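You operate a simulated robot arm through the tools that you are given. There is no shell and no other tool. Be economical: measure what you need, move in short steps, check, and stop when the job is done.

You are at the controls of a simulated two-armed robot. One attempt, no reset.

## Task
Pick up the tin labelled black with one hand, pass it to the other hand and put it on the packing bench. Set down upright: tin labelled black.

Only the result counts: the job must be done as asked and must still hold three seconds after the hand-in. Knocking over, shifting, dropping, spilling or breaking anything else fails it.

## Robot
Two 7-joint arms with two-finger parallel grippers on one trunk, on a base that drives. Base frame: it is fixed to the floor where the robot stands at the start and does not move with it; the origin is under the middle of the robot, x ahead of it, y to its left, z up; the surface under the hand at the start is at about z = 923. Readings come in mm, rad, newtons and seconds.
The left shoulder is at the start at [80, 131, 947], the right one opposite. With the tool pointing down near the work surface each hand reaches from about 360 to 840 mm from the robot's upright axis, wherever it stands, measured 20 degrees to its own side. Places, roughly: packing bench [-2300, -1700, 900]. Payload 1.57 kg a hand.
The TCP of each hand is the grasp point between the finger pads, 30 mm short of the fingertips. In the tool frame z runs along the fingers and y along their closing line. Largest opening 110 mm; finger width 24, thickness 12; the body of the gripper, 48 by 112 mm, starts 78 mm behind the TCP.
Orientation is told as [roll, pitch, yaw] about the base's x, y, z axes, in that order, counted from this pose: with the fingers straight down and closing along the base's y, the tool's x points along the base's -x, its y along +y and its z along -z.

## Interface
- The arms move only by the tool move_arm. It takes "left_rows", "right_rows" or both (then of equal length, played together; a hand with none holds still); each is a list of rows, each a list of 6 numbers: the shift along the base's x, y, z in mm, then the turn, a rotation vector about the base's x, y, z in rad. In form: [[x, y, z, rx, ry, rz], ...]. A call has 1 to 20 rows; each row shifts and turns the commanded pose from where the row before left it. "left_claw" and "right_claw" are, for a hand that has rows, the opening in per cent of the stroke, from 0 (shut) to 100 (fully open), set as the call begins (left out, the last holds). Rows are played at 5 a second. More than 50 mm and 0.15 rad between two rows, or a gripper value outside its range, and nothing of the call is played. A pose out of reach is approached as far as the arm can. The call stops where the force on the tool passes 40 N (or 10 N more than at its start, if that is more) or the arm is blocked; 0.2 s more then pass. Each finger travels about 108 mm/s and halts on what it meets, pressing with about 35 N; the grip force reading is that of the motor and also rises with nothing between the fingers. The clock runs only during rows and for 0.2 s after the last one: add rows that do not move to give the fingers time. It gives the time, the measured TCP pose, the force on the tool (base axes), the opening and the grip force at its end, in the units of the frame above (readings bear some noise), with the torque about the TCP (base axes, N m) and any sound that the robot's microphone picked up.
- Cameras (640 x 400 px; columns grow to the right, rows downward): "scene" is now at [-58.6, 38.6, 1429.2]; the picture's right is [0.44, -0.90, 0.00], its down [-0.42, -0.20, -0.89] and it looks along [0.80, 0.39, -0.46] (base axes); focal length 288 px, centre (320, 200). "left" rides on the left gripper at [70, -16, -141] in its tool frame; the picture's right is [0.23, 0.97, 0.00], its down [-0.86, 0.20, -0.48] and it looks along [-0.47, 0.11, 0.88] (tool axes); focal length 222 px, centre (320, 200). "right" rides on the right gripper at [70, 16, -141] in its tool frame; the picture's right is [-0.23, 0.97, 0.00], its down [-0.86, -0.20, -0.48] and it looks along [-0.47, -0.11, 0.88] (tool axes); focal length 222 px, centre (320, 200). There is no depth. A picture from a camera that has moved, and an enlarged one, comes with that camera's place and axes in the base frame and with its lens.
- get_image(camera): a new picture of that camera. It takes no simulated time.
- roll_base(legs): drives the robot by 1 to 6 legs, each [ahead, left, turn to the left] in mm, mm and rad, along the robot's own axes; the way and the turn of a leg run together, so that a leg with both is an arc; at most 1500 mm and 3.142 rad a leg. The arms and the cameras ride along, it lands a little off, and it stops where it bumps. It gives what a move gives.
- turn_head(pan, tilt): turns the head with the scene camera to pan (to the left, within 1.902 rad either way) and tilt (down, from -0.506 to 1.204), counted from straight ahead of the robot. It gives what a move gives.
- enlarge(camera, box): a new picture of the part [left, top, right, bottom] of that camera's present view, enlarged. It takes no simulated time.
- job_done(): hands the job in; it is judged then, once.

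Work in short steps. Places have to be worked out from the pictures, the camera data and where the tool is seen: move nearer, look again, correct. Check each grasp and each placing, and mend what went wrong. You have 120 turns and 92 pictures in all, those below and enlarged ones among them. Open the grippers and draw the arms clear of the work before you hand the job in, unless the task says otherwise; then end with one line.

The tools are called after "Call:" as a command line: name --argument value ..., lists and objects as JSON in quotes. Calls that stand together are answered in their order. move_arm: Moves the arms, as the interface text tells. Its arguments: {"type":"object","properties":{"left_rows":{"type":"array","items":{"type":"array","items":{"type":"number"}}},"left_claw":{"type":"number"},"right_rows":{"type":"array","items":{"type":"array","items":{"type":"number"}}},"right_claw":{"type":"number"}},"required":[]} The other tools are called the same way: roll_base (legs) drives the base; turn_head (pan, tilt) turns the head that bears the scene camera; get_image (camera) takes a picture; enlarge (camera, box) takes an enlarged picture of a part of a camera's view; job_done () hands the job in.

At the start:

```text
time_s: 0.0
left_eef_pos: [446.1, 388.4, 1182.1]
left_tcp_rot: [0.0, 0.001, -0.001]
left_wrist_force: [-0.7, -0.4, 0.5]
left_torque: [0.02, 0.01, 0.02]
left_grip_width: 109.8
left_grip_force: 0.0
right_eef_pos: [511.5, 21.5, 1145.8]
right_tcp_rot: [-0.003, 0.0, 0.0]
right_wrist_force: [0.1, 0.1, 0.8]
right_torque: [0.01, -0.02, -0.03]
right_grip_width: 109.9
right_grip_force: 0.1
robot x, y, heading: [3.7, 3.4, -0.002]
head pan, tilt: [0.452, 0.482]
```

scene: 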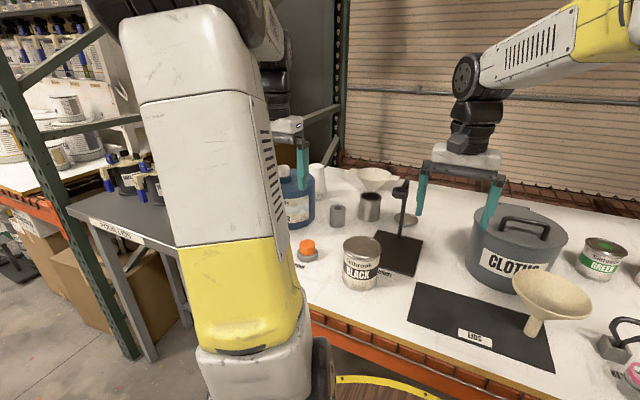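
right: 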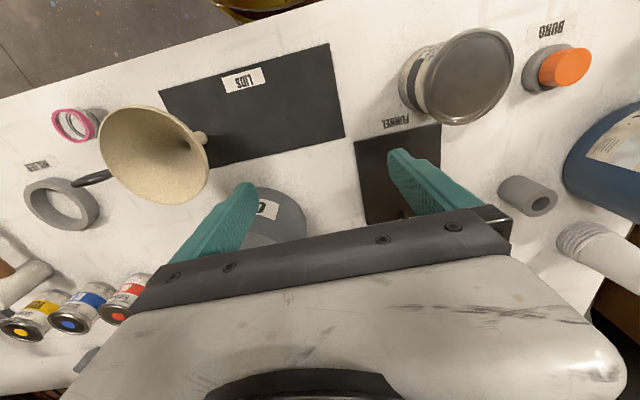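
left: 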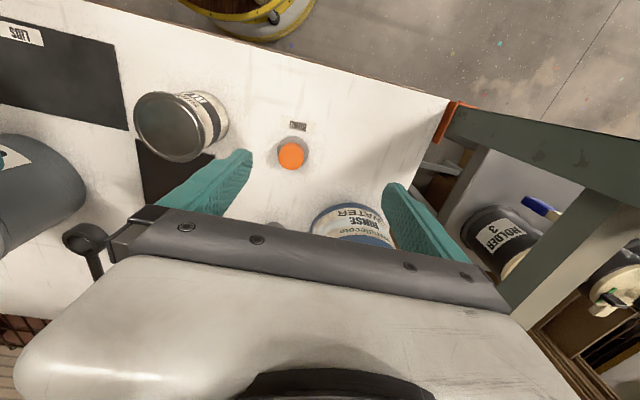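

The black tin looks to be about 93 mm wide, near [476, 190], with its top around z 1025. I'll raise the right hand out of the way, then bring the left hand above the tin.

Call:
move_arm --left_rows '[[0, 0, 0, 0, 0, 0], [0, 0, 0, 0, 0, 0], [0, 0, 0, 0, 0, 0], [0, 0, 0, 0, 0, 0], [8, -40, 0, 0, 0, 0], [8, -40, 0, 0, 0, 0], [8, -40, 0, 0, 0, 0], [6, -40, 0, 0, 0, 0], [0, -38, 0, 0, 0, 0], [0, 0, 0, 0, 0, 0]]' --right_rows '[[0, 0, 30, 0, 0, 0], [0, -20, 30, 0, 0, 0], [0, -45, 0, 0, 0, 0], [0, -45, 0, 0, 0, 0], [0, -45, 0, 0, 0, 0], [0, -45, 0, 0, 0, 0], [0, 0, 0, 0, 0, 0], [0, 0, 0, 0, 0, 0], [0, 0, 0, 0, 0, 0], [0, 0, 0, 0, 0, 0]]'

Call:
get_image --camera "left"

Call:
get_image --camera "scene"

```text
time_s: 2.2
left_eef_pos: [476.1, 191.0, 1183.9]
left_tcp_rot: [0.001, 0.0, 0.0]
left_wrist_force: [0.2, -0.1, -0.1]
left_torque: [0.0, -0.01, -0.01]
left_grip_width: 109.9
left_grip_force: 0.0
right_eef_pos: [512.7, -179.3, 1205.5]
right_tcp_rot: [0.0, 0.0, 0.001]
right_wrist_force: [0.6, 0.6, -0.1]
right_torque: [0.0, 0.01, -0.01]
right_grip_width: 109.9
right_grip_force: 0.1
robot x, y, heading: [1.3, -2.2, -0.002]
head pan, tilt: [0.452, 0.482]
```

```text
88 pictures are left
camera left: at [406.8, 174.3, 1324.8], right [-0.23, 0.97, 0.0], down [0.86, 0.2, 0.48], along [0.47, 0.11, -0.88], focal length 222 px, centre (320, 200)
```

left: 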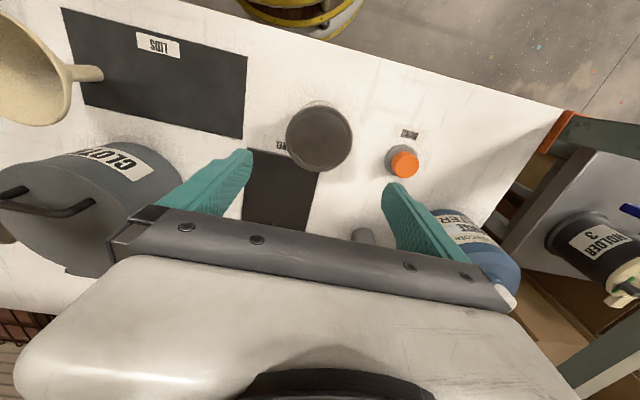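

```text
87 pictures are left
camera scene: at [-58.6, 38.5, 1429.2], right [0.44, -0.9, 0.0], down [-0.42, -0.2, -0.89], along [0.8, 0.39, -0.46], focal length 288 px, centre (320, 200)
```

scene: 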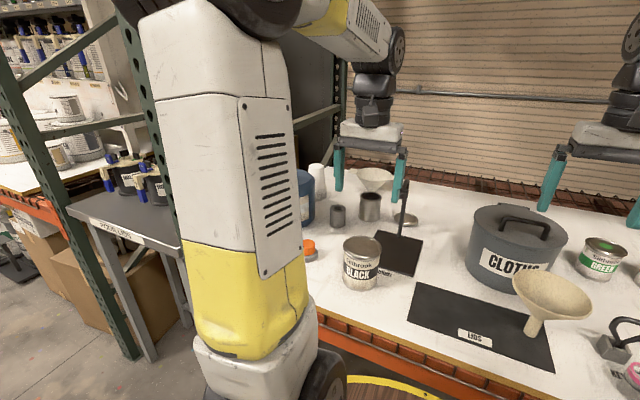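

The lid's centre fits [475, 190]. I'll enlarge the scene view to get the tin's height and diameter.

Call:
enlarge --camera "scene" --box '[310, 210, 430, 310]'

Call:
enlarge --camera "left" --box '[240, 80, 400, 200]'

```text
4.00 times, centred on (370, 260) of scene
camera zoom: at [-58.6, 38.5, 1429.2], right [0.44, -0.9, 0.0], down [-0.42, -0.2, -0.89], along [0.8, 0.39, -0.46], focal length 1153 px, centre (120, -40)
```

zoom: 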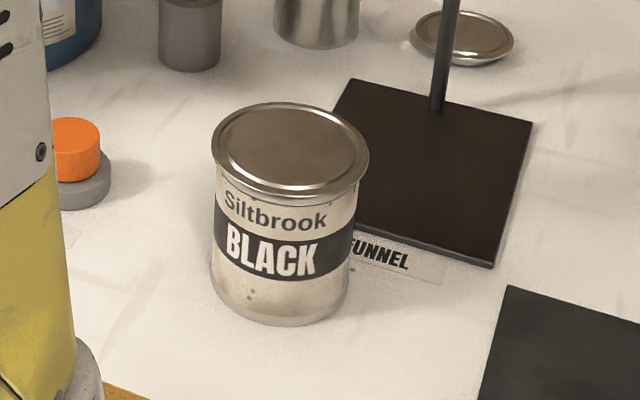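

```text
3.33 times, centred on (320, 140) of left
camera zoom: at [406.8, 174.3, 1324.8], right [-0.23, 0.97, 0.0], down [0.86, 0.2, 0.48], along [0.47, 0.11, -0.88], focal length 740 px, centre (320, 400)
```

zoom: 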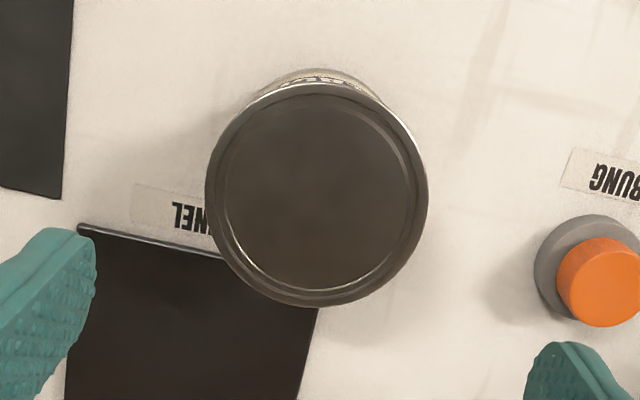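

The tin's axis works out at [475.8, 189.2]. Its rim is at z≈1020 and about 91 mm across, and the body is about 86 mm. I'll bring the left hand down to just above the rim and check the alignment.

Call:
move_arm --left_rows '[[0, -1, -40, 0, 0, 0], [0, 0, -40, 0, 0, 0], [0, 0, -36, 0, 0, 0], [0, 0, 0, 0, 0, 0]]' --left_claw 100

Call:
get_image --camera "left"

Call:
enlarge --camera "scene" --box '[310, 190, 430, 310]'

```text
time_s: 3.2
left_eef_pos: [477.8, 190.2, 1067.9]
left_tcp_rot: [0.0, 0.001, -0.001]
left_wrist_force: [-0.8, 0.1, -0.3]
left_torque: [0.01, -0.01, -0.01]
left_grip_width: 109.9
left_grip_force: 0.1
right_eef_pos: [512.5, -179.9, 1206.4]
right_tcp_rot: [-0.001, -0.001, 0.0]
right_wrist_force: [-0.4, -0.3, -0.5]
right_torque: [-0.03, 0.01, 0.01]
right_grip_width: 109.8
right_grip_force: 0.0
robot x, y, heading: [2.8, -1.5, 0.0]
head pan, tilt: [0.452, 0.482]
```

```text
84 pictures are left
camera left: at [407.3, 174.2, 1208.4], right [-0.23, 0.97, 0.0], down [0.85, 0.2, 0.48], along [0.47, 0.11, -0.88], focal length 222 px, centre (320, 200)
```

left: 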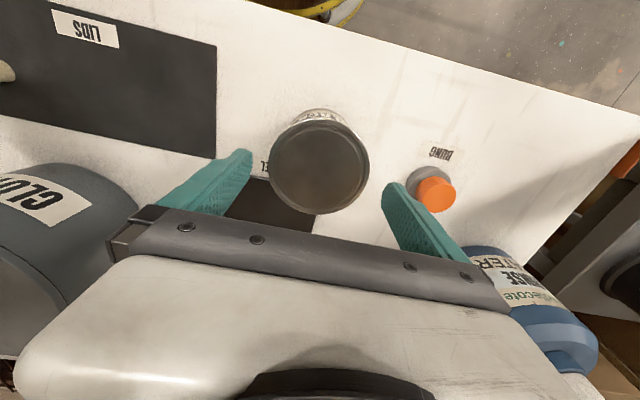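

```text
3.33 times, centred on (370, 250) of scene
camera zoom: at [-58.5, 38.5, 1429.2], right [0.44, -0.9, 0.0], down [-0.42, -0.2, -0.89], along [0.8, 0.39, -0.46], focal length 961 px, centre (153, 33)
```

zoom: 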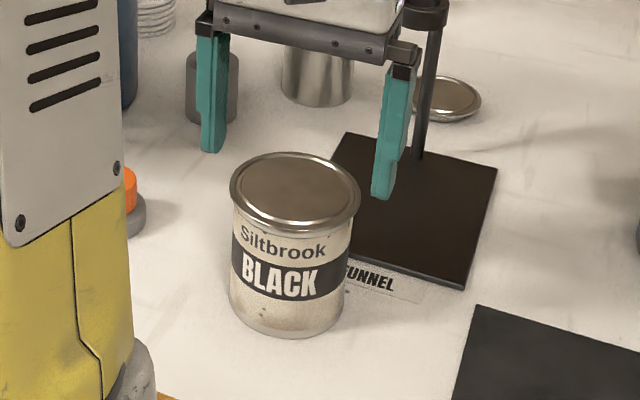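

The hand is lined up to within about 2 mm. I'll make the small correction, go down to z≈1006 and stay open for now.

Call:
move_arm --left_rows '[[-2, -1, -20, 0, 0, 0], [0, 0, -20, 0, 0, 0], [0, 0, -22, 0, 0, 0], [0, 0, 0, 0, 0, 0]]'

Call:
enlarge --camera "scene" --box '[310, 190, 430, 310]'

```text
time_s: 4.2
left_eef_pos: [473.1, 188.0, 1004.5]
left_tcp_rot: [0.0, 0.001, 0.0]
left_wrist_force: [0.1, -0.3, -0.7]
left_torque: [-0.03, 0.03, 0.0]
left_grip_width: 110.1
left_grip_force: 0.1
right_eef_pos: [513.4, -179.8, 1206.6]
right_tcp_rot: [0.0, 0.001, -0.001]
right_wrist_force: [0.4, 0.6, -0.7]
right_torque: [-0.01, -0.02, -0.02]
right_grip_width: 109.9
right_grip_force: 0.1
robot x, y, heading: [-2.1, 2.8, -0.005]
head pan, tilt: [0.452, 0.482]
```

```text
3.33 times, centred on (370, 250) of scene
camera zoom: at [-58.6, 38.5, 1429.2], right [0.44, -0.9, 0.0], down [-0.42, -0.2, -0.89], along [0.8, 0.39, -0.46], focal length 961 px, centre (153, 33)
```

zoom: 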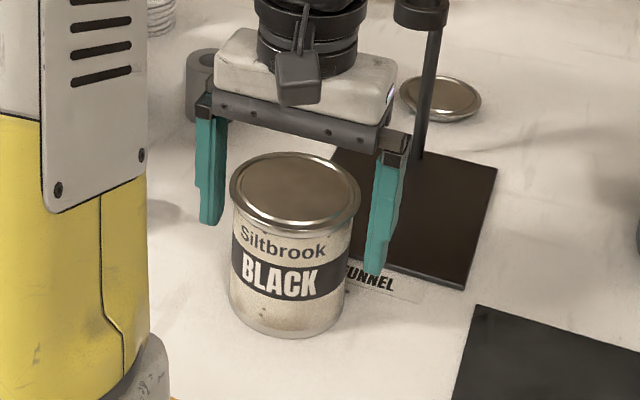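

The fingers straddle the tin evenly, so I'm closing the left gripper.

Call:
move_arm --left_rows '[[0, 0, 0, 0, 0, 0], [0, 0, 0, 0, 0, 0], [0, 0, 0, 0, 0, 0]]' --left_claw 0

Call:
enlarge --camera "scene" --box '[310, 190, 430, 310]'

```text
time_s: 5.0
left_eef_pos: [475.2, 188.8, 1005.3]
left_tcp_rot: [0.0, 0.001, -0.001]
left_wrist_force: [0.2, 0.7, -0.5]
left_torque: [0.01, -0.08, 0.04]
left_grip_width: 90.8
left_grip_force: 34.8
right_eef_pos: [512.7, -179.0, 1206.6]
right_tcp_rot: [0.0, 0.001, 0.0]
right_wrist_force: [-0.3, 0.3, 0.2]
right_torque: [-0.04, 0.0, 0.02]
right_grip_width: 110.1
right_grip_force: 0.1
robot x, y, heading: [1.2, 0.0, 0.001]
head pan, tilt: [0.452, 0.482]
```

```text
3.33 times, centred on (370, 250) of scene
camera zoom: at [-58.5, 38.6, 1429.2], right [0.44, -0.9, 0.0], down [-0.42, -0.2, -0.89], along [0.8, 0.39, -0.46], focal length 961 px, centre (153, 33)
```

zoom: 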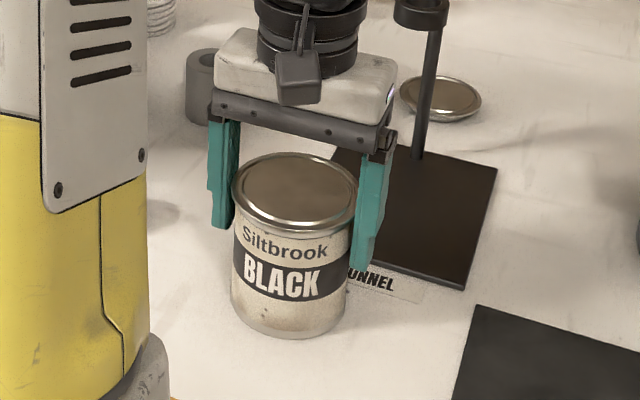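

The left hand has the tin, reading 90.8 mm opening and 35 N. I'll lift gently and read the weight.

Call:
move_arm --left_rows '[[0, 0, 10, 0, 0, 0], [0, 0, 15, 0, 0, 0], [0, 0, 20, 0, 0, 0], [0, 0, 25, 0, 0, 0], [0, 0, 30, 0, 0, 0], [0, 0, 30, 0, 0, 0], [0, 0, 30, 0, 0, 0], [0, 0, 30, 0, 0, 0], [0, 0, 0, 0, 0, 0]]'

Call:
get_image --camera "scene"

```text
time_s: 7.0
left_eef_pos: [473.5, 187.4, 1195.1]
left_tcp_rot: [0.0, 0.0, 0.001]
left_wrist_force: [0.3, -0.6, -5.2]
left_torque: [0.04, 0.05, 0.01]
left_grip_width: 91.0
left_grip_force: 35.1
right_eef_pos: [512.3, -179.9, 1206.2]
right_tcp_rot: [-0.001, -0.001, -0.001]
right_wrist_force: [0.2, 0.8, -0.5]
right_torque: [-0.01, -0.01, -0.01]
right_grip_width: 109.8
right_grip_force: 0.2
robot x, y, heading: [-4.4, -0.0, 0.001]
head pan, tilt: [0.452, 0.482]
```

```text
80 pictures are left
camera scene: at [-58.5, 38.6, 1429.2], right [0.44, -0.9, 0.0], down [-0.42, -0.2, -0.89], along [0.8, 0.39, -0.46], focal length 288 px, centre (320, 200)
```

scene: 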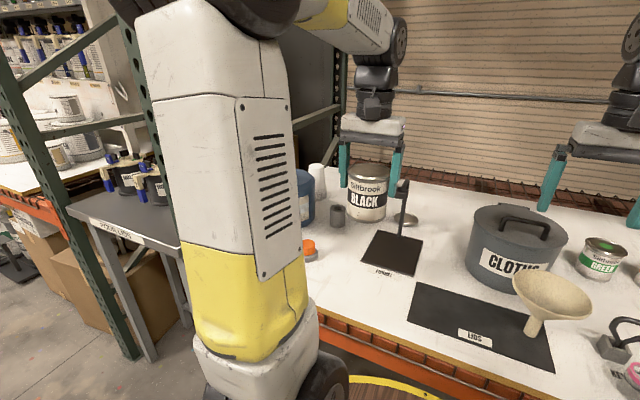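

The tin weighs about 0.5 kg and is held well clear of the bench. Before driving, I'll look to the right rear for the packing bench and for obstacles.

Call:
turn_head --pan -1.9 --tilt 0.35

Call:
get_image --camera "scene"

Call:
turn_head --pan 1.9 --tilt 0.35

Call:
get_image --camera "scene"

```text
time_s: 9.2
left_eef_pos: [474.3, 187.3, 1194.6]
left_tcp_rot: [-0.001, -0.001, 0.001]
left_wrist_force: [0.0, 0.2, -4.9]
left_torque: [0.01, 0.02, -0.02]
left_grip_width: 90.7
left_grip_force: 35.3
right_eef_pos: [512.5, -179.6, 1206.6]
right_tcp_rot: [0.001, 0.001, 0.002]
right_wrist_force: [-0.6, 0.6, 0.5]
right_torque: [0.02, 0.02, 0.0]
right_grip_width: 109.9
right_grip_force: 0.1
robot x, y, heading: [-1.7, 0.7, 0.004]
head pan, tilt: [-1.901, 0.351]
```

```text
79 pictures are left
camera scene: at [-170.7, -89.4, 1441.2], right [-0.95, 0.32, 0.0], down [0.11, 0.33, -0.94], along [-0.3, -0.89, -0.34], focal length 288 px, centre (320, 200)
```

scene: 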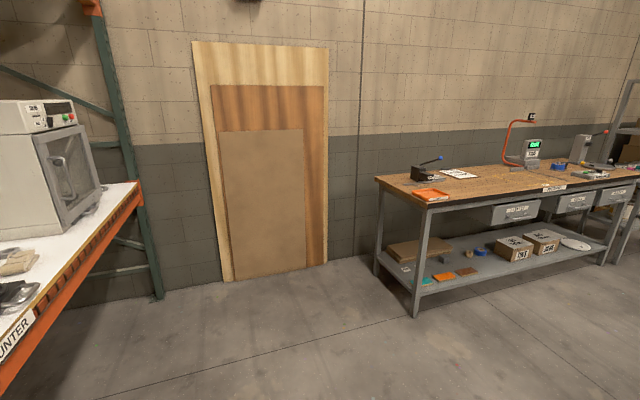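

```text
time_s: 12.3
left_eef_pos: [475.5, 188.2, 1196.0]
left_tcp_rot: [0.001, 0.001, 0.0]
left_wrist_force: [-0.2, -0.3, -5.0]
left_torque: [0.01, 0.01, 0.01]
left_grip_width: 90.8
left_grip_force: 35.3
right_eef_pos: [511.5, -179.5, 1205.6]
right_tcp_rot: [-0.001, 0.001, 0.0]
right_wrist_force: [-0.1, 0.5, 0.4]
right_torque: [0.01, 0.02, -0.02]
right_grip_width: 110.2
right_grip_force: 0.1
robot x, y, heading: [2.4, 1.1, 0.003]
head pan, tilt: [1.901, 0.351]
```

```text
78 pictures are left
camera scene: at [-170.7, 86.9, 1441.2], right [0.95, 0.32, 0.0], down [0.11, -0.33, -0.94], along [-0.3, 0.89, -0.34], focal length 288 px, centre (320, 200)
```

scene: 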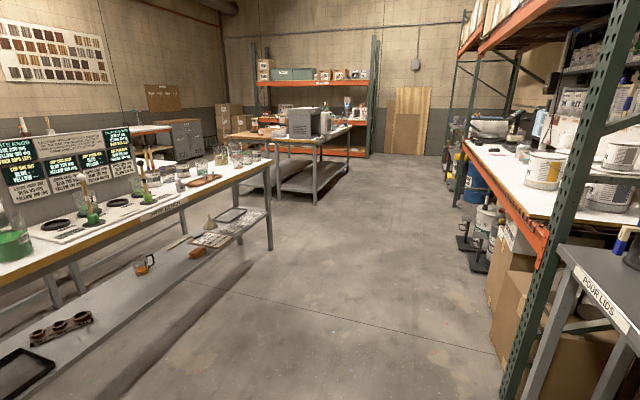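

The packing bench is the brown-topped one. Its front edge lies near y≈-1255, its left end near x≈-1150, and it faces +y. I'll back straight off from the table so there's free air for the handover.

Call:
roll_base --legs '[[-500, 0, 0]]'

Call:
turn_head --pan 0.0 --tilt 0.5

Call:
get_image --camera "scene"

```text
time_s: 15.2
left_eef_pos: [-19.7, 188.8, 1195.8]
left_tcp_rot: [-0.001, 0.001, 0.003]
left_wrist_force: [0.2, 0.1, -4.7]
left_torque: [0.01, 0.01, 0.03]
left_grip_width: 90.9
left_grip_force: 34.7
right_eef_pos: [19.6, -177.6, 1206.6]
right_tcp_rot: [-0.001, -0.001, 0.002]
right_wrist_force: [0.0, 0.3, -0.4]
right_torque: [0.0, -0.03, -0.01]
right_grip_width: 109.8
right_grip_force: 0.0
robot x, y, heading: [-494.6, -1.5, 0.004]
head pan, tilt: [1.901, 0.351]
```

```text
time_s: 17.1
left_eef_pos: [-20.2, 188.5, 1195.1]
left_tcp_rot: [0.0, 0.001, 0.003]
left_wrist_force: [-0.6, 1.0, -4.7]
left_torque: [0.03, 0.01, 0.0]
left_grip_width: 90.9
left_grip_force: 35.1
right_eef_pos: [20.5, -178.8, 1205.9]
right_tcp_rot: [-0.001, -0.001, 0.002]
right_wrist_force: [-0.6, 0.0, -0.9]
right_torque: [-0.02, 0.03, 0.0]
right_grip_width: 110.0
right_grip_force: 0.2
robot x, y, heading: [-491.1, -2.4, 0.005]
head pan, tilt: [0.0, 0.499]
```

```text
77 pictures are left
camera scene: at [-543.7, -2.4, 1427.5], right [0.0, -1.0, 0.0], down [-0.48, 0.0, -0.88], along [0.88, 0.0, -0.48], focal length 288 px, centre (320, 200)
```

scene: 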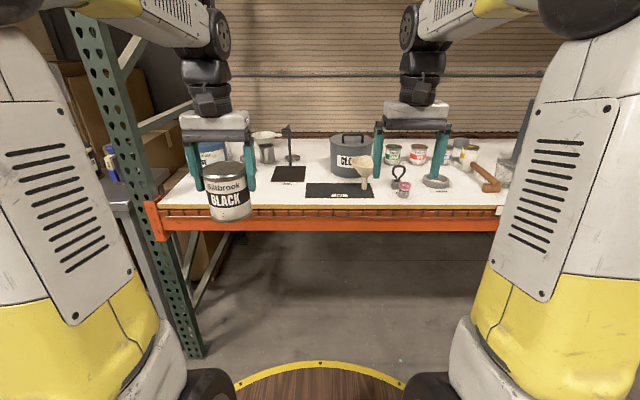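

The air here is clear. I'll bring the tin nearer the middle with the left hand. Meanwhile the right hand moves out and starts yawing -90° towards its sideways grasp pose.

Call:
move_arm --left_rows '[[0, -15, 0, 0, 0, 0], [0, -15, 0, 0, 0, 0], [0, -15, 0, 0, 0, 0], [0, -15, 0, 0, 0, 0], [0, -15, 0, 0, 0, 0], [0, -15, 0, 0, 0, 0], [0, 0, 0, 0, 0, 0], [0, 0, 0, 0, 0, 0], [0, 0, 0, 0, 0, 0], [0, 0, 0, 0, 0, 0], [0, 0, 0, 0, 0, 0], [0, 0, 0, 0, 0, 0], [0, 0, 0, 0, 0, 0]]' --right_rows '[[0, -10, 0, 0, 0, -0.131], [0, -10, 0, 0, 0, -0.131], [0, -10, 0, 0, 0, -0.131], [0, -10, 0, 0, 0, -0.131], [0, -10, 0, 0, 0, -0.131], [0, -10, 0, 0, 0, -0.131], [0, -10, 0, 0, 0, -0.131], [0, -10, 0, 0, 0, -0.131], [0, -10, 0, 0, 0, -0.131], [0, -10, 0, 0, 0, -0.131], [0, 0, 0, 0, 0, -0.131], [0, 0, 0, 0, 0, -0.13], [0, 0, 0, 0, 0, 0]]'

Call:
get_image --camera "scene"

```text
time_s: 19.9
left_eef_pos: [-20.2, 100.2, 1194.7]
left_tcp_rot: [-0.001, 0.001, 0.002]
left_wrist_force: [0.4, 0.0, -6.0]
left_torque: [0.0, 0.02, 0.03]
left_grip_width: 90.6
left_grip_force: 35.0
right_eef_pos: [19.4, -278.1, 1204.6]
right_tcp_rot: [0.001, -0.001, -1.569]
right_wrist_force: [-0.3, 0.8, 1.2]
right_torque: [0.03, 0.01, 0.0]
right_grip_width: 110.1
right_grip_force: 0.1
robot x, y, heading: [-494.1, -1.7, 0.008]
head pan, tilt: [0.0, 0.499]
```

```text
76 pictures are left
camera scene: at [-543.7, -2.5, 1427.5], right [0.0, -1.0, 0.0], down [-0.48, 0.0, -0.88], along [0.88, 0.0, -0.48], focal length 288 px, centre (320, 200)
```

scene: 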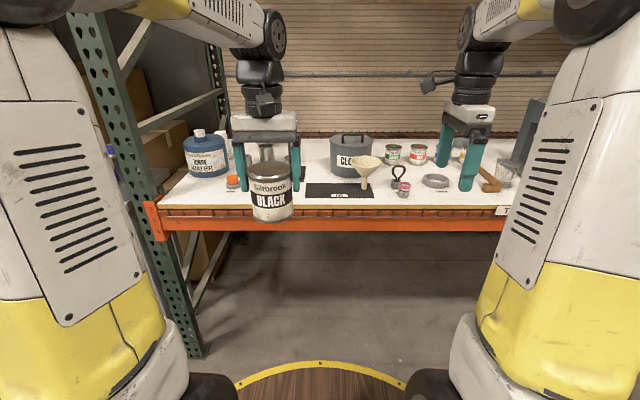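

The yaw worked. Now I'll roll the right hand by 75° so its fingers point left and slightly down, staying well clear of the tin.

Call:
move_arm --right_rows '[[0, 0, 0, 0.131, 0, 0], [0, 0, 0, 0.131, 0, 0], [0, 0, 0, 0.131, 0, 0], [0, 0, 0, 0.131, 0, 0], [0, 0, 0, 0.131, 0, 0], [0, 0, 0, 0.131, 0, 0], [0, 0, 0, 0.131, 0, 0], [0, 0, 0, 0.131, 0, 0], [0, 0, 0, 0.131, 0, 0], [0, 0, 0, 0.131, 0, 0], [0, 0, 0, 0, 0, 0], [0, 0, 0, 0, 0, 0]]'

Call:
get_image --camera "scene"

Call:
get_image --camera "right"

```text
time_s: 22.5
left_eef_pos: [-20.2, 99.1, 1194.9]
left_tcp_rot: [0.001, -0.001, 0.003]
left_wrist_force: [0.2, -0.5, -5.6]
left_torque: [-0.01, 0.02, -0.03]
left_grip_width: 90.9
left_grip_force: 34.6
right_eef_pos: [19.6, -279.5, 1206.1]
right_tcp_rot: [0.011, 1.313, -1.561]
right_wrist_force: [0.0, -0.6, 0.6]
right_torque: [-0.02, 0.01, 0.0]
right_grip_width: 110.0
right_grip_force: 0.1
robot x, y, heading: [-492.1, -0.8, 0.001]
head pan, tilt: [0.0, 0.499]
```

```text
75 pictures are left
camera scene: at [-543.6, -2.6, 1427.5], right [0.0, -1.0, 0.0], down [-0.48, 0.0, -0.88], along [0.88, 0.0, -0.48], focal length 288 px, centre (320, 200)
```

scene: 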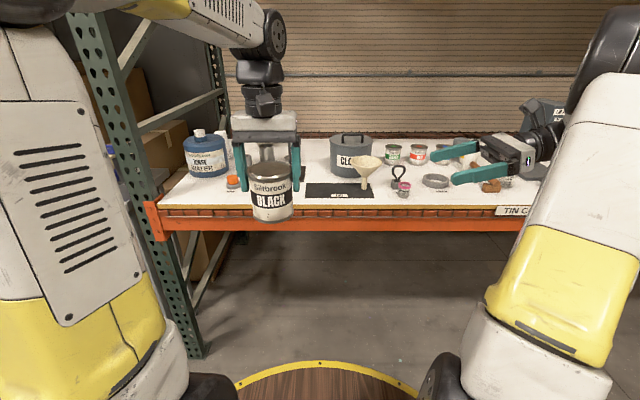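

```text
74 pictures are left
camera right: at [34.9, -397.1, 1309.5], right [0.97, -0.06, -0.22], down [-0.2, -0.68, -0.7], along [-0.11, 0.73, -0.68], focal length 222 px, centre (320, 200)
```

right: 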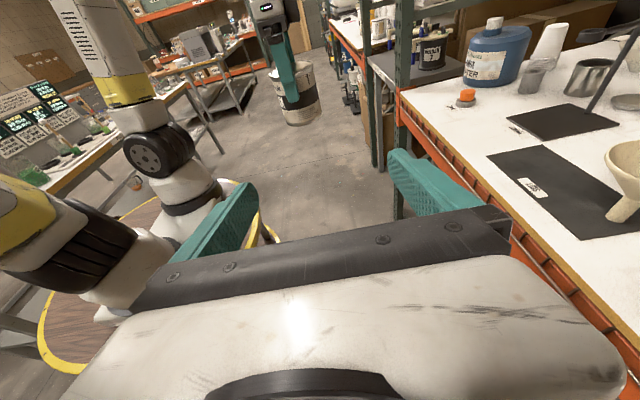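

The right hand now points left with its camera on top. I judge the tin's axis to be at [-20, 99.5], with its bottom at z≈1113. I'll line the right hand up short of the tin at x -20, z 1155 and look.

Call:
move_arm --right_rows '[[-8, 30, -10, 0, 0, 0], [-8, 30, -10, 0, 0, 0], [-8, 30, -10, 0, 0, 0], [-8, 30, -10, 0, 0, 0], [-8, 30, -11, 0, 0, 0], [0, 40, 0, 0, 0, 0], [0, 40, 0, 0, 0, 0], [0, 0, 0, 0, 0, 0]]' --right_claw 100

Call:
get_image --camera "scene"

Call:
get_image --camera "right"

```text
time_s: 24.3
left_eef_pos: [-21.5, 99.5, 1194.2]
left_tcp_rot: [-0.001, 0.0, 0.003]
left_wrist_force: [0.0, 0.2, -4.8]
left_torque: [0.0, -0.01, 0.0]
left_grip_width: 90.8
left_grip_force: 35.3
right_eef_pos: [-19.2, -49.7, 1153.5]
right_tcp_rot: [0.009, 1.311, -1.558]
right_wrist_force: [-0.4, -0.6, -0.4]
right_torque: [-0.02, 0.01, 0.0]
right_grip_width: 109.9
right_grip_force: 0.1
robot x, y, heading: [-494.2, -3.7, 0.001]
head pan, tilt: [0.0, 0.499]
```

```text
73 pictures are left
camera scene: at [-543.7, -2.5, 1427.5], right [0.0, -1.0, 0.0], down [-0.48, 0.0, -0.88], along [0.88, 0.0, -0.48], focal length 288 px, centre (320, 200)
```

scene: 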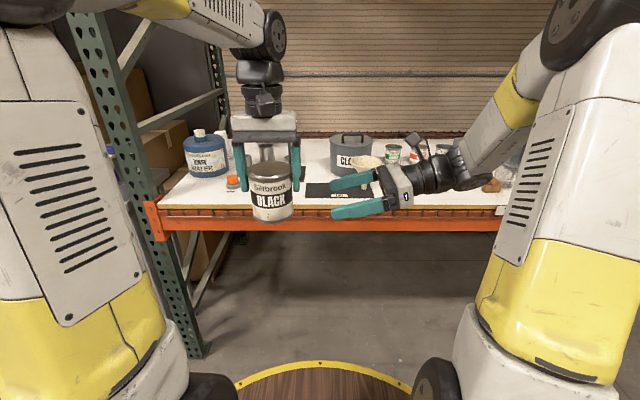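

```text
72 pictures are left
camera right: at [-4.8, -167.8, 1256.0], right [0.97, -0.06, -0.22], down [-0.2, -0.68, -0.7], along [-0.11, 0.73, -0.68], focal length 222 px, centre (320, 200)
```

right: 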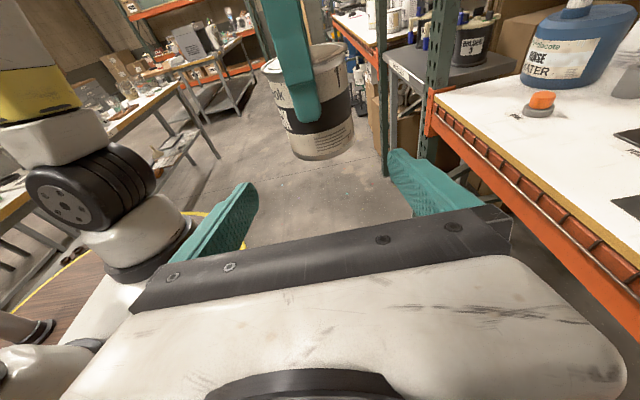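

The views agree with the estimate: tin axis x≈-20, bottom z≈1110. I'll slide the right hand in along +y so its open fingers straddle the tin.

Call:
move_arm --right_rows '[[-1, 25, 1, 0, 0, 0], [0, 25, 0, 0, 0, 0], [0, 25, 0, 0, 0, 0], [0, 20, 0, 0, 0, 0], [0, 15, 0, 0, 0, 0], [0, 0, 0, 0, 0, 0]]'

Call:
get_image --camera "scene"

Call:
get_image --camera "right"

```text
time_s: 25.7
left_eef_pos: [-21.2, 99.0, 1194.3]
left_tcp_rot: [0.0, 0.0, 0.004]
left_wrist_force: [-0.3, 0.1, -4.9]
left_torque: [0.01, 0.05, -0.03]
left_grip_width: 90.9
left_grip_force: 34.7
right_eef_pos: [-22.2, 62.0, 1155.5]
right_tcp_rot: [0.011, 1.312, -1.561]
right_wrist_force: [0.6, 0.8, -1.5]
right_torque: [-0.06, 0.0, 0.04]
right_grip_width: 110.0
right_grip_force: 0.2
robot x, y, heading: [-493.0, -3.4, 0.003]
head pan, tilt: [0.0, 0.499]
```

```text
71 pictures are left
camera scene: at [-543.6, -2.5, 1427.5], right [0.0, -1.0, 0.0], down [-0.48, 0.0, -0.88], along [0.88, 0.0, -0.48], focal length 288 px, centre (320, 200)
```

scene: 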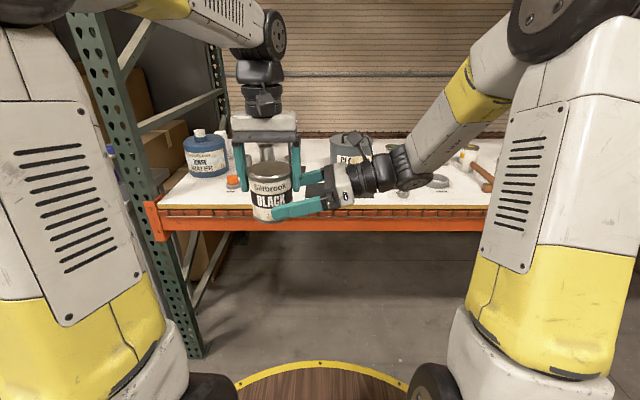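

```text
70 pictures are left
camera right: at [-7.0, -56.2, 1258.7], right [0.97, -0.06, -0.22], down [-0.2, -0.68, -0.7], along [-0.11, 0.73, -0.68], focal length 222 px, centre (320, 200)
```

right: 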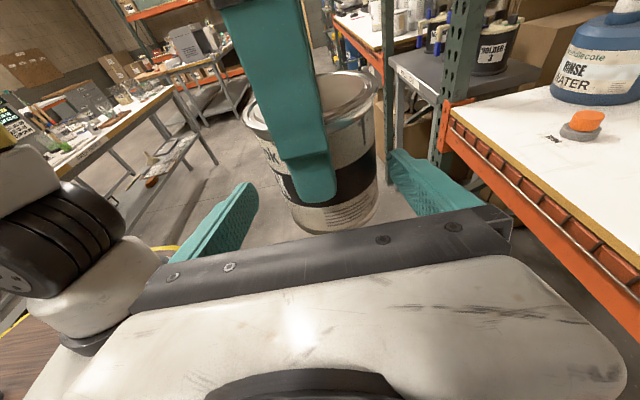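

The fingers are going cleanly around the lower half of the tin. I'll go in 27 mm more and check before closing.

Call:
move_arm --right_rows '[[1, 10, 0, 0, 0, 0], [0, 10, 0, 0, 0, 0], [0, 7, 0, 0, 0, 0], [0, 0, 0, 0, 0, 0]]'

Call:
enlarge --camera "scene" --box '[210, 100, 370, 240]'

Call:
get_image --camera "right"

```text
time_s: 26.7
left_eef_pos: [-20.8, 100.5, 1193.7]
left_tcp_rot: [0.0, 0.001, 0.004]
left_wrist_force: [0.4, -0.5, -4.3]
left_torque: [0.0, 0.01, 0.04]
left_grip_width: 90.8
left_grip_force: 34.8
right_eef_pos: [-20.9, 88.9, 1155.8]
right_tcp_rot: [0.009, 1.311, -1.561]
right_wrist_force: [-0.1, 0.5, -0.4]
right_torque: [-0.01, 0.0, 0.0]
right_grip_width: 109.8
right_grip_force: 0.0
robot x, y, heading: [-493.4, 1.1, 0.005]
head pan, tilt: [0.0, 0.499]
```

```text
2.86 times, centred on (290, 170) of scene
camera zoom: at [-543.6, -2.5, 1427.5], right [0.0, -1.0, 0.0], down [-0.48, 0.0, -0.88], along [0.88, 0.0, -0.48], focal length 824 px, centre (406, 286)
```

zoom: 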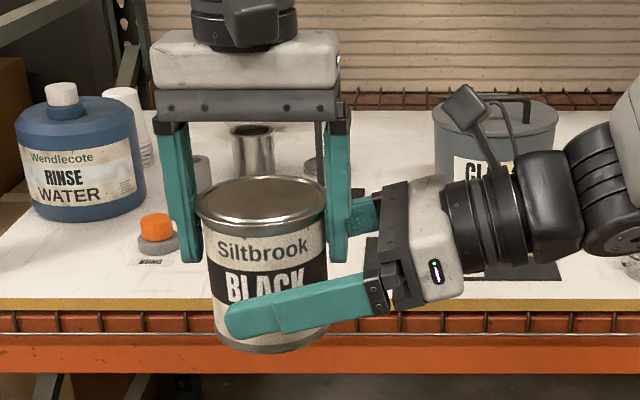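

```text
68 pictures are left
camera right: at [-5.4, -29.8, 1259.4], right [0.97, -0.06, -0.22], down [-0.2, -0.68, -0.7], along [-0.11, 0.73, -0.68], focal length 222 px, centre (320, 200)
```

right: 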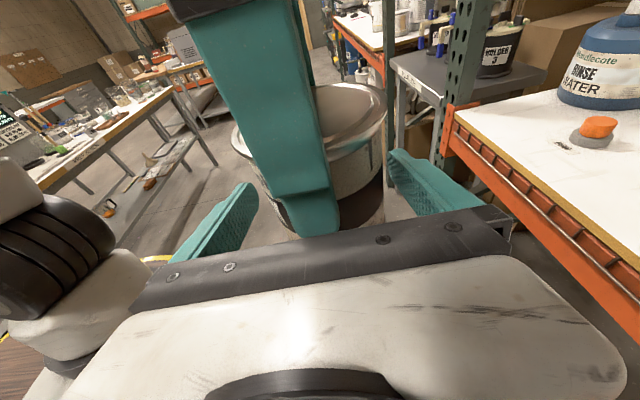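

The pose looks right, and there's a gap between the right palm and the left finger. I'm closing the right gripper now.

Call:
move_arm --right_rows '[[0, 0, 0, 0, 0, 0], [0, 0, 0, 0, 0, 0], [0, 0, 0, 0, 0, 0]]' --right_claw 0

Call:
enlarge --camera "scene" --box '[210, 100, 370, 240]'

```text
time_s: 27.5
left_eef_pos: [-21.9, 98.8, 1193.9]
left_tcp_rot: [0.0, 0.007, 0.001]
left_wrist_force: [-33.9, -8.9, 3.7]
left_torque: [-0.25, -0.2, -0.44]
left_grip_width: 91.0
left_grip_force: 35.0
right_eef_pos: [-19.0, 87.9, 1155.5]
right_tcp_rot: [0.006, 1.308, -1.571]
right_wrist_force: [34.8, 9.8, -3.3]
right_torque: [-0.21, 1.51, 0.05]
right_grip_width: 84.9
right_grip_force: 35.0
robot x, y, heading: [-496.9, 0.4, 0.003]
head pan, tilt: [0.0, 0.499]
```

```text
2.86 times, centred on (290, 170) of scene
camera zoom: at [-543.6, -2.5, 1427.5], right [0.0, -1.0, 0.0], down [-0.48, 0.0, -0.88], along [0.88, 0.0, -0.48], focal length 824 px, centre (406, 286)
```

zoom: 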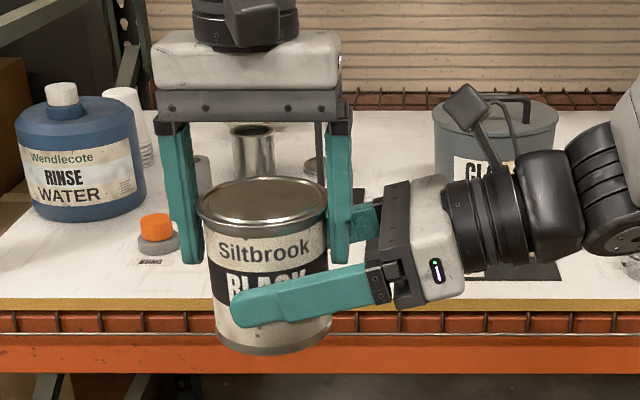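

The right hand holds the body at 85 mm, but the two hands push against each other with about 34 N along x. I'll ease the right hand a couple of mm towards +x.

Call:
move_arm --right_rows '[[1, 0, 0, 0, 0, 0], [1, 0, 0, 0, 0, 0], [0, 0, 0, 0, 0, 0]]'

```text
time_s: 28.3
left_eef_pos: [-22.5, 98.7, 1194.4]
left_tcp_rot: [0.001, 0.001, 0.003]
left_wrist_force: [-31.1, -10.3, 2.9]
left_torque: [-0.22, -0.05, -0.37]
left_grip_width: 91.1
left_grip_force: 35.2
right_eef_pos: [-18.0, 89.8, 1156.1]
right_tcp_rot: [0.011, 1.308, -1.563]
right_wrist_force: [31.0, 11.3, -3.5]
right_torque: [-0.32, 1.32, -0.07]
right_grip_width: 84.9
right_grip_force: 35.2
robot x, y, heading: [-495.0, 0.5, -0.001]
head pan, tilt: [0.0, 0.499]
```

That only relieved a little, so I'll shift further towards +x and watch the force.

Call:
move_arm --right_rows '[[1.5, 0, 0, 0, 0, 0], [1.5, 0, 0, 0, 0, 0], [1, 0, 0, 0, 0, 0], [0, 0, 0, 0, 0, 0]]'

Call:
enlarge --camera "scene" --box '[210, 100, 370, 240]'

Call:
get_image --camera "right"

```text
time_s: 29.3
left_eef_pos: [-19.7, 100.1, 1194.3]
left_tcp_rot: [0.0, -0.004, 0.007]
left_wrist_force: [1.7, -5.6, 1.2]
left_torque: [0.16, 0.48, 0.51]
left_grip_width: 90.7
left_grip_force: 34.9
right_eef_pos: [-15.6, 88.8, 1156.0]
right_tcp_rot: [0.01, 1.311, -1.557]
right_wrist_force: [-1.4, 6.1, -1.3]
right_torque: [-0.47, -0.55, -0.51]
right_grip_width: 84.9
right_grip_force: 34.9
robot x, y, heading: [-495.7, -2.3, 0.001]
head pan, tilt: [0.0, 0.499]
```

```text
2.86 times, centred on (290, 170) of scene
camera zoom: at [-543.6, -2.5, 1427.5], right [0.0, -1.0, 0.0], down [-0.48, 0.0, -0.88], along [0.88, 0.0, -0.48], focal length 824 px, centre (406, 286)
```

zoom: 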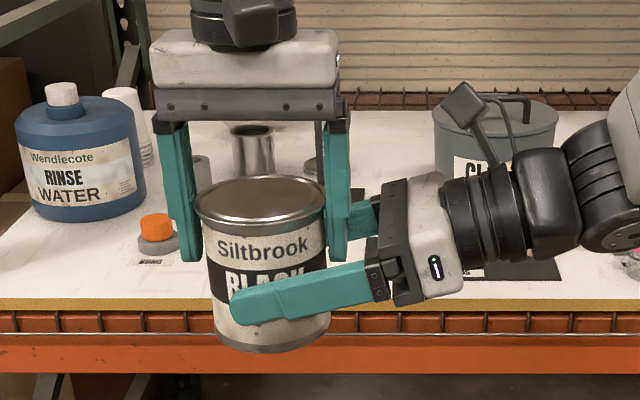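

```text
65 pictures are left
camera right: at [-0.2, -29.3, 1259.5], right [0.97, -0.05, -0.22], down [-0.19, -0.68, -0.7], along [-0.11, 0.73, -0.68], focal length 222 px, centre (320, 200)
```

right: 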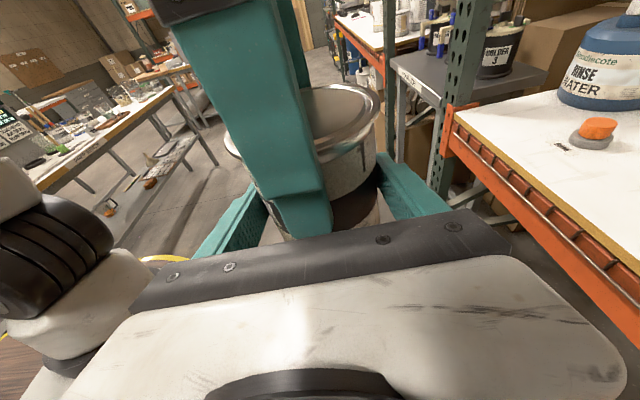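

The forces are now balanced and the right hand holds the tin firmly. I'll open the left hand slightly to about 102 mm.

Call:
move_arm --left_rows '[[0, 0, 0, 0, 0, 0], [0, 0, 0, 0, 0, 0]]' --left_claw 93

Call:
enlarge --camera "scene" --box '[210, 100, 370, 240]'

```text
time_s: 29.9
left_eef_pos: [-20.2, 99.2, 1195.6]
left_tcp_rot: [0.0, 0.0, 0.003]
left_wrist_force: [-0.3, 0.1, 0.5]
left_torque: [0.01, -0.02, -0.01]
left_grip_width: 102.3
left_grip_force: 0.1
right_eef_pos: [-14.3, 88.3, 1157.4]
right_tcp_rot: [0.01, 1.31, -1.561]
right_wrist_force: [-0.6, 0.1, -0.1]
right_torque: [-0.06, 0.0, 0.01]
right_grip_width: 85.0
right_grip_force: 35.2
robot x, y, heading: [-495.6, -1.9, 0.007]
head pan, tilt: [0.0, 0.499]
```

```text
2.86 times, centred on (290, 170) of scene
camera zoom: at [-543.6, -2.5, 1427.5], right [0.0, -1.0, 0.0], down [-0.48, 0.0, -0.88], along [0.88, 0.0, -0.48], focal length 824 px, centre (406, 286)
```

zoom: 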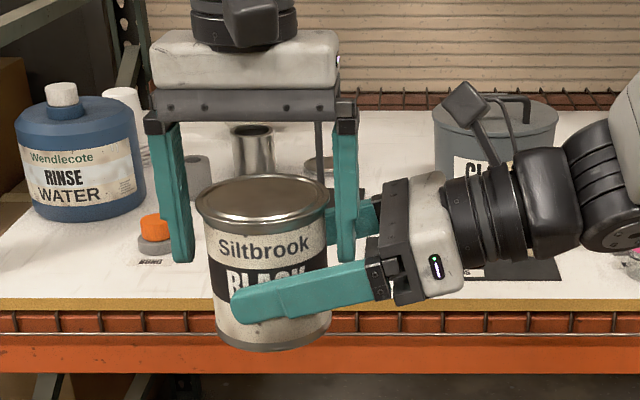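

The left fingers are off the rim. I'll raise the left hand slowly, straight up.

Call:
move_arm --left_rows '[[0, 0, 10, 0, 0, 0], [0, 0, 15, 0, 0, 0], [0, 0, 20, 0, 0, 0], [0, 0, 0, 0, 0, 0]]'

Call:
enlarge --camera "scene" --box '[210, 100, 370, 240]'

```text
time_s: 30.9
left_eef_pos: [-20.0, 99.9, 1239.3]
left_tcp_rot: [0.001, 0.001, 0.004]
left_wrist_force: [-0.3, 0.3, -0.3]
left_torque: [-0.02, 0.02, 0.01]
left_grip_width: 102.3
left_grip_force: 0.0
right_eef_pos: [-14.0, 88.4, 1156.7]
right_tcp_rot: [0.009, 1.311, -1.561]
right_wrist_force: [0.4, -0.1, -0.7]
right_torque: [-0.04, 0.03, 0.0]
right_grip_width: 84.9
right_grip_force: 35.4
robot x, y, heading: [-495.2, -6.6, -0.001]
head pan, tilt: [0.0, 0.499]
```

```text
2.86 times, centred on (290, 170) of scene
camera zoom: at [-543.6, -2.5, 1427.5], right [0.0, -1.0, 0.0], down [-0.48, 0.0, -0.88], along [0.88, 0.0, -0.48], focal length 824 px, centre (406, 286)
```

zoom: 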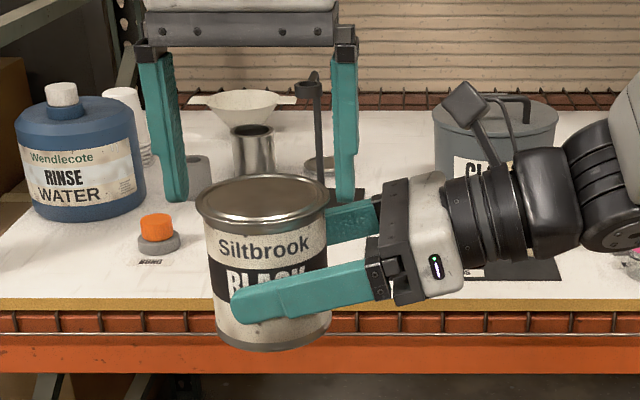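

The right hand holds the tin upright by itself. I'll take the left hand up and out to the left, clear of everything.

Call:
move_arm --left_rows '[[0, 0, 30, 0, 0, 0], [0, 0, 40, 0, 0, 0], [0, 20, 20, 0, 0, 0], [0, 40, 0, 0, 0, 0], [0, 40, 0, 0, 0, 0], [0, 40, 0, 0, 0, 0], [-10, 40, 0, 0, 0, 0], [-10, 30, 0, 0, 0, 0], [0, 0, 0, 0, 0, 0]]'

Call:
turn_head --pan -1.9 --tilt 0.35

Call:
get_image --camera "scene"

```text
time_s: 32.9
left_eef_pos: [-41.4, 311.4, 1330.9]
left_tcp_rot: [-0.001, 0.0, 0.004]
left_wrist_force: [0.2, 0.4, -0.3]
left_torque: [0.0, 0.0, -0.01]
left_grip_width: 102.4
left_grip_force: 0.1
right_eef_pos: [-14.8, 88.8, 1155.5]
right_tcp_rot: [0.007, 1.31, -1.56]
right_wrist_force: [0.1, 0.6, 0.8]
right_torque: [-0.06, 0.0, 0.02]
right_grip_width: 85.1
right_grip_force: 34.8
robot x, y, heading: [-497.7, -2.0, 0.001]
head pan, tilt: [0.0, 0.499]
```

```text
time_s: 34.8
left_eef_pos: [-40.7, 310.5, 1331.1]
left_tcp_rot: [0.002, 0.001, 0.003]
left_wrist_force: [0.1, -0.1, -0.7]
left_torque: [0.02, 0.04, 0.02]
left_grip_width: 102.5
left_grip_force: 0.1
right_eef_pos: [-14.4, 89.4, 1157.2]
right_tcp_rot: [0.01, 1.311, -1.562]
right_wrist_force: [0.2, -0.1, 0.1]
right_torque: [-0.06, -0.01, -0.03]
right_grip_width: 84.8
right_grip_force: 35.3
robot x, y, heading: [-495.0, -1.4, -0.0]
head pan, tilt: [-1.901, 0.351]
```

```text
62 pictures are left
camera scene: at [-664.3, -91.1, 1441.2], right [-0.95, 0.32, 0.0], down [0.11, 0.33, -0.94], along [-0.3, -0.89, -0.34], focal length 288 px, centre (320, 200)
```

scene: 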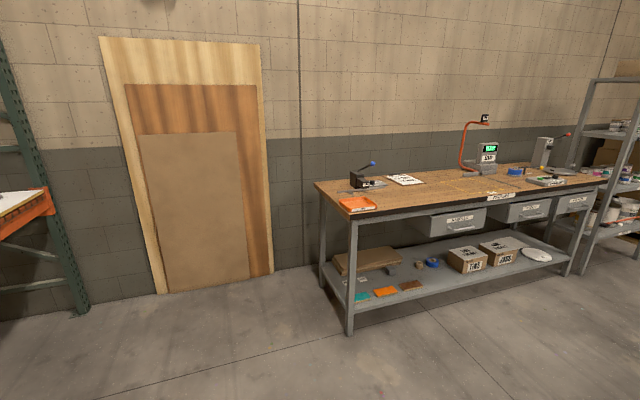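

The bench top runs from x≈-1200 to -3150, front edge y≈-1250, and its front middle looks fairly clear. I'll turn right 90° on the spot and look again.

Call:
roll_base --legs '[[0, 0, -1.571]]'

Call:
turn_head --pan -0.9 --tilt 0.4

Call:
get_image --camera "scene"

Call:
turn_head --pan -1.7 --tilt 0.5

Call:
get_image --camera "scene"

```text
time_s: 39.0
left_eef_pos: [-188.7, -457.4, 1331.9]
left_tcp_rot: [0.001, 0.0, -1.578]
left_wrist_force: [-0.7, 0.5, -0.2]
left_torque: [-0.01, -0.01, -0.02]
left_grip_width: 102.5
left_grip_force: 0.1
right_eef_pos: [-410.8, -483.2, 1155.9]
right_tcp_rot: [0.01, 1.311, 3.137]
right_wrist_force: [-0.2, -0.5, -0.1]
right_torque: [0.04, 0.05, -0.01]
right_grip_width: 84.8
right_grip_force: 35.0
robot x, y, heading: [-494.1, -2.4, -1.581]
head pan, tilt: [-1.901, 0.351]
```

```text
time_s: 40.3
left_eef_pos: [-188.8, -458.2, 1330.7]
left_tcp_rot: [0.001, -0.001, -1.578]
left_wrist_force: [0.6, 0.5, 0.1]
left_torque: [0.01, 0.02, 0.01]
left_grip_width: 102.2
left_grip_force: 0.1
right_eef_pos: [-411.0, -481.7, 1156.3]
right_tcp_rot: [0.009, 1.31, 3.138]
right_wrist_force: [-0.3, -0.8, -0.1]
right_torque: [-0.02, 0.03, 0.01]
right_grip_width: 85.3
right_grip_force: 35.0
robot x, y, heading: [-496.5, -1.5, -1.582]
head pan, tilt: [-0.901, 0.4]
```

```text
61 pictures are left
camera scene: at [-566.9, 80.4, 1436.7], right [-0.61, 0.79, 0.0], down [0.31, 0.24, -0.92], along [-0.73, -0.57, -0.39], focal length 288 px, centre (320, 200)
```

scene: 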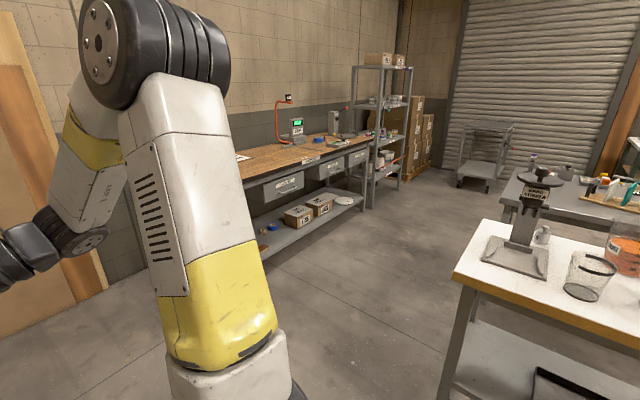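

```text
time_s: 41.4
left_eef_pos: [-187.8, -457.2, 1331.9]
left_tcp_rot: [0.001, 0.0, -1.579]
left_wrist_force: [-0.4, -0.2, -0.2]
left_torque: [0.02, 0.01, -0.02]
left_grip_width: 102.4
left_grip_force: 0.0
right_eef_pos: [-411.1, -481.6, 1155.9]
right_tcp_rot: [0.01, 1.311, 3.138]
right_wrist_force: [-0.1, -0.4, 0.3]
right_torque: [0.0, 0.04, -0.02]
right_grip_width: 84.6
right_grip_force: 34.6
robot x, y, heading: [-493.6, -0.8, -1.58]
head pan, tilt: [-1.7, 0.499]
```

```text
60 pictures are left
camera scene: at [-583.9, 149.7, 1427.6], right [0.14, 0.99, 0.0], down [0.47, -0.07, -0.88], along [-0.87, 0.12, -0.48], focal length 288 px, centre (320, 200)
```

scene: 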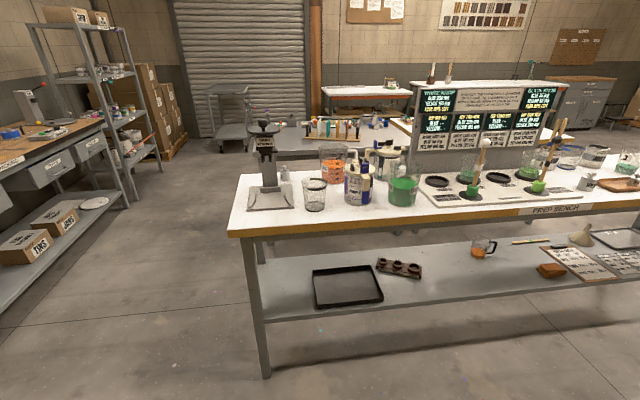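

The prep bench corner is near [-1357, -35], so the lane at y≈-600 is free. I'll drive ahead 600, then strafe right 1200, which stops short of the packing bench.

Call:
roll_base --legs '[[600, 0, 0.01], [0, -1200, 0]]'

Call:
turn_head --pan 0.0 --tilt 0.55

Call:
get_image --camera "scene"

```text
time_s: 50.4
left_eef_pos: [-1377.9, -1052.8, 1332.9]
left_tcp_rot: [0.0, 0.0, -1.554]
left_wrist_force: [-0.3, -0.2, -1.5]
left_torque: [0.01, -0.01, 0.01]
left_grip_width: 102.2
left_grip_force: 0.0
right_eef_pos: [-1598.9, -1082.3, 1156.2]
right_tcp_rot: [0.008, 1.312, -3.12]
right_wrist_force: [-0.4, 0.3, -0.3]
right_torque: [0.01, 0.02, -0.01]
right_grip_width: 85.0
right_grip_force: 34.9
robot x, y, heading: [-1691.0, -603.5, -1.558]
head pan, tilt: [-1.7, 0.499]
```

```text
time_s: 52.2
left_eef_pos: [-1377.7, -1054.7, 1331.8]
left_tcp_rot: [0.001, 0.0, -1.554]
left_wrist_force: [0.6, 0.3, 0.2]
left_torque: [-0.03, 0.0, 0.02]
left_grip_width: 102.2
left_grip_force: 0.2
right_eef_pos: [-1598.8, -1082.7, 1156.5]
right_tcp_rot: [0.009, 1.312, -3.121]
right_wrist_force: [0.3, -0.3, -0.7]
right_torque: [0.03, 0.08, -0.02]
right_grip_width: 84.6
right_grip_force: 34.7
robot x, y, heading: [-1694.5, -606.2, -1.554]
head pan, tilt: [0.0, 0.55]
```

```text
59 pictures are left
camera scene: at [-1696.4, -555.7, 1423.0], right [-1.0, -0.02, 0.0], down [-0.01, 0.52, -0.85], along [0.01, -0.85, -0.52], focal length 288 px, centre (320, 200)
```

scene: 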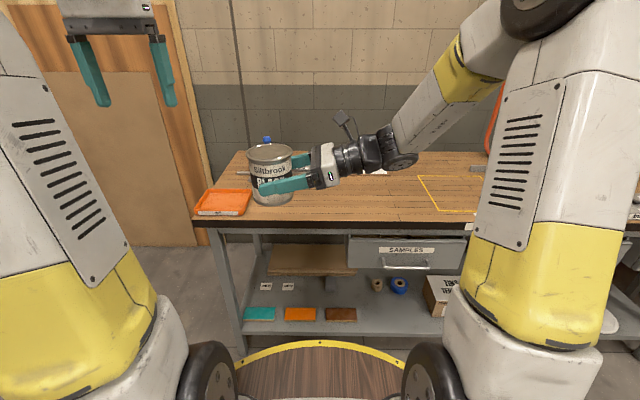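

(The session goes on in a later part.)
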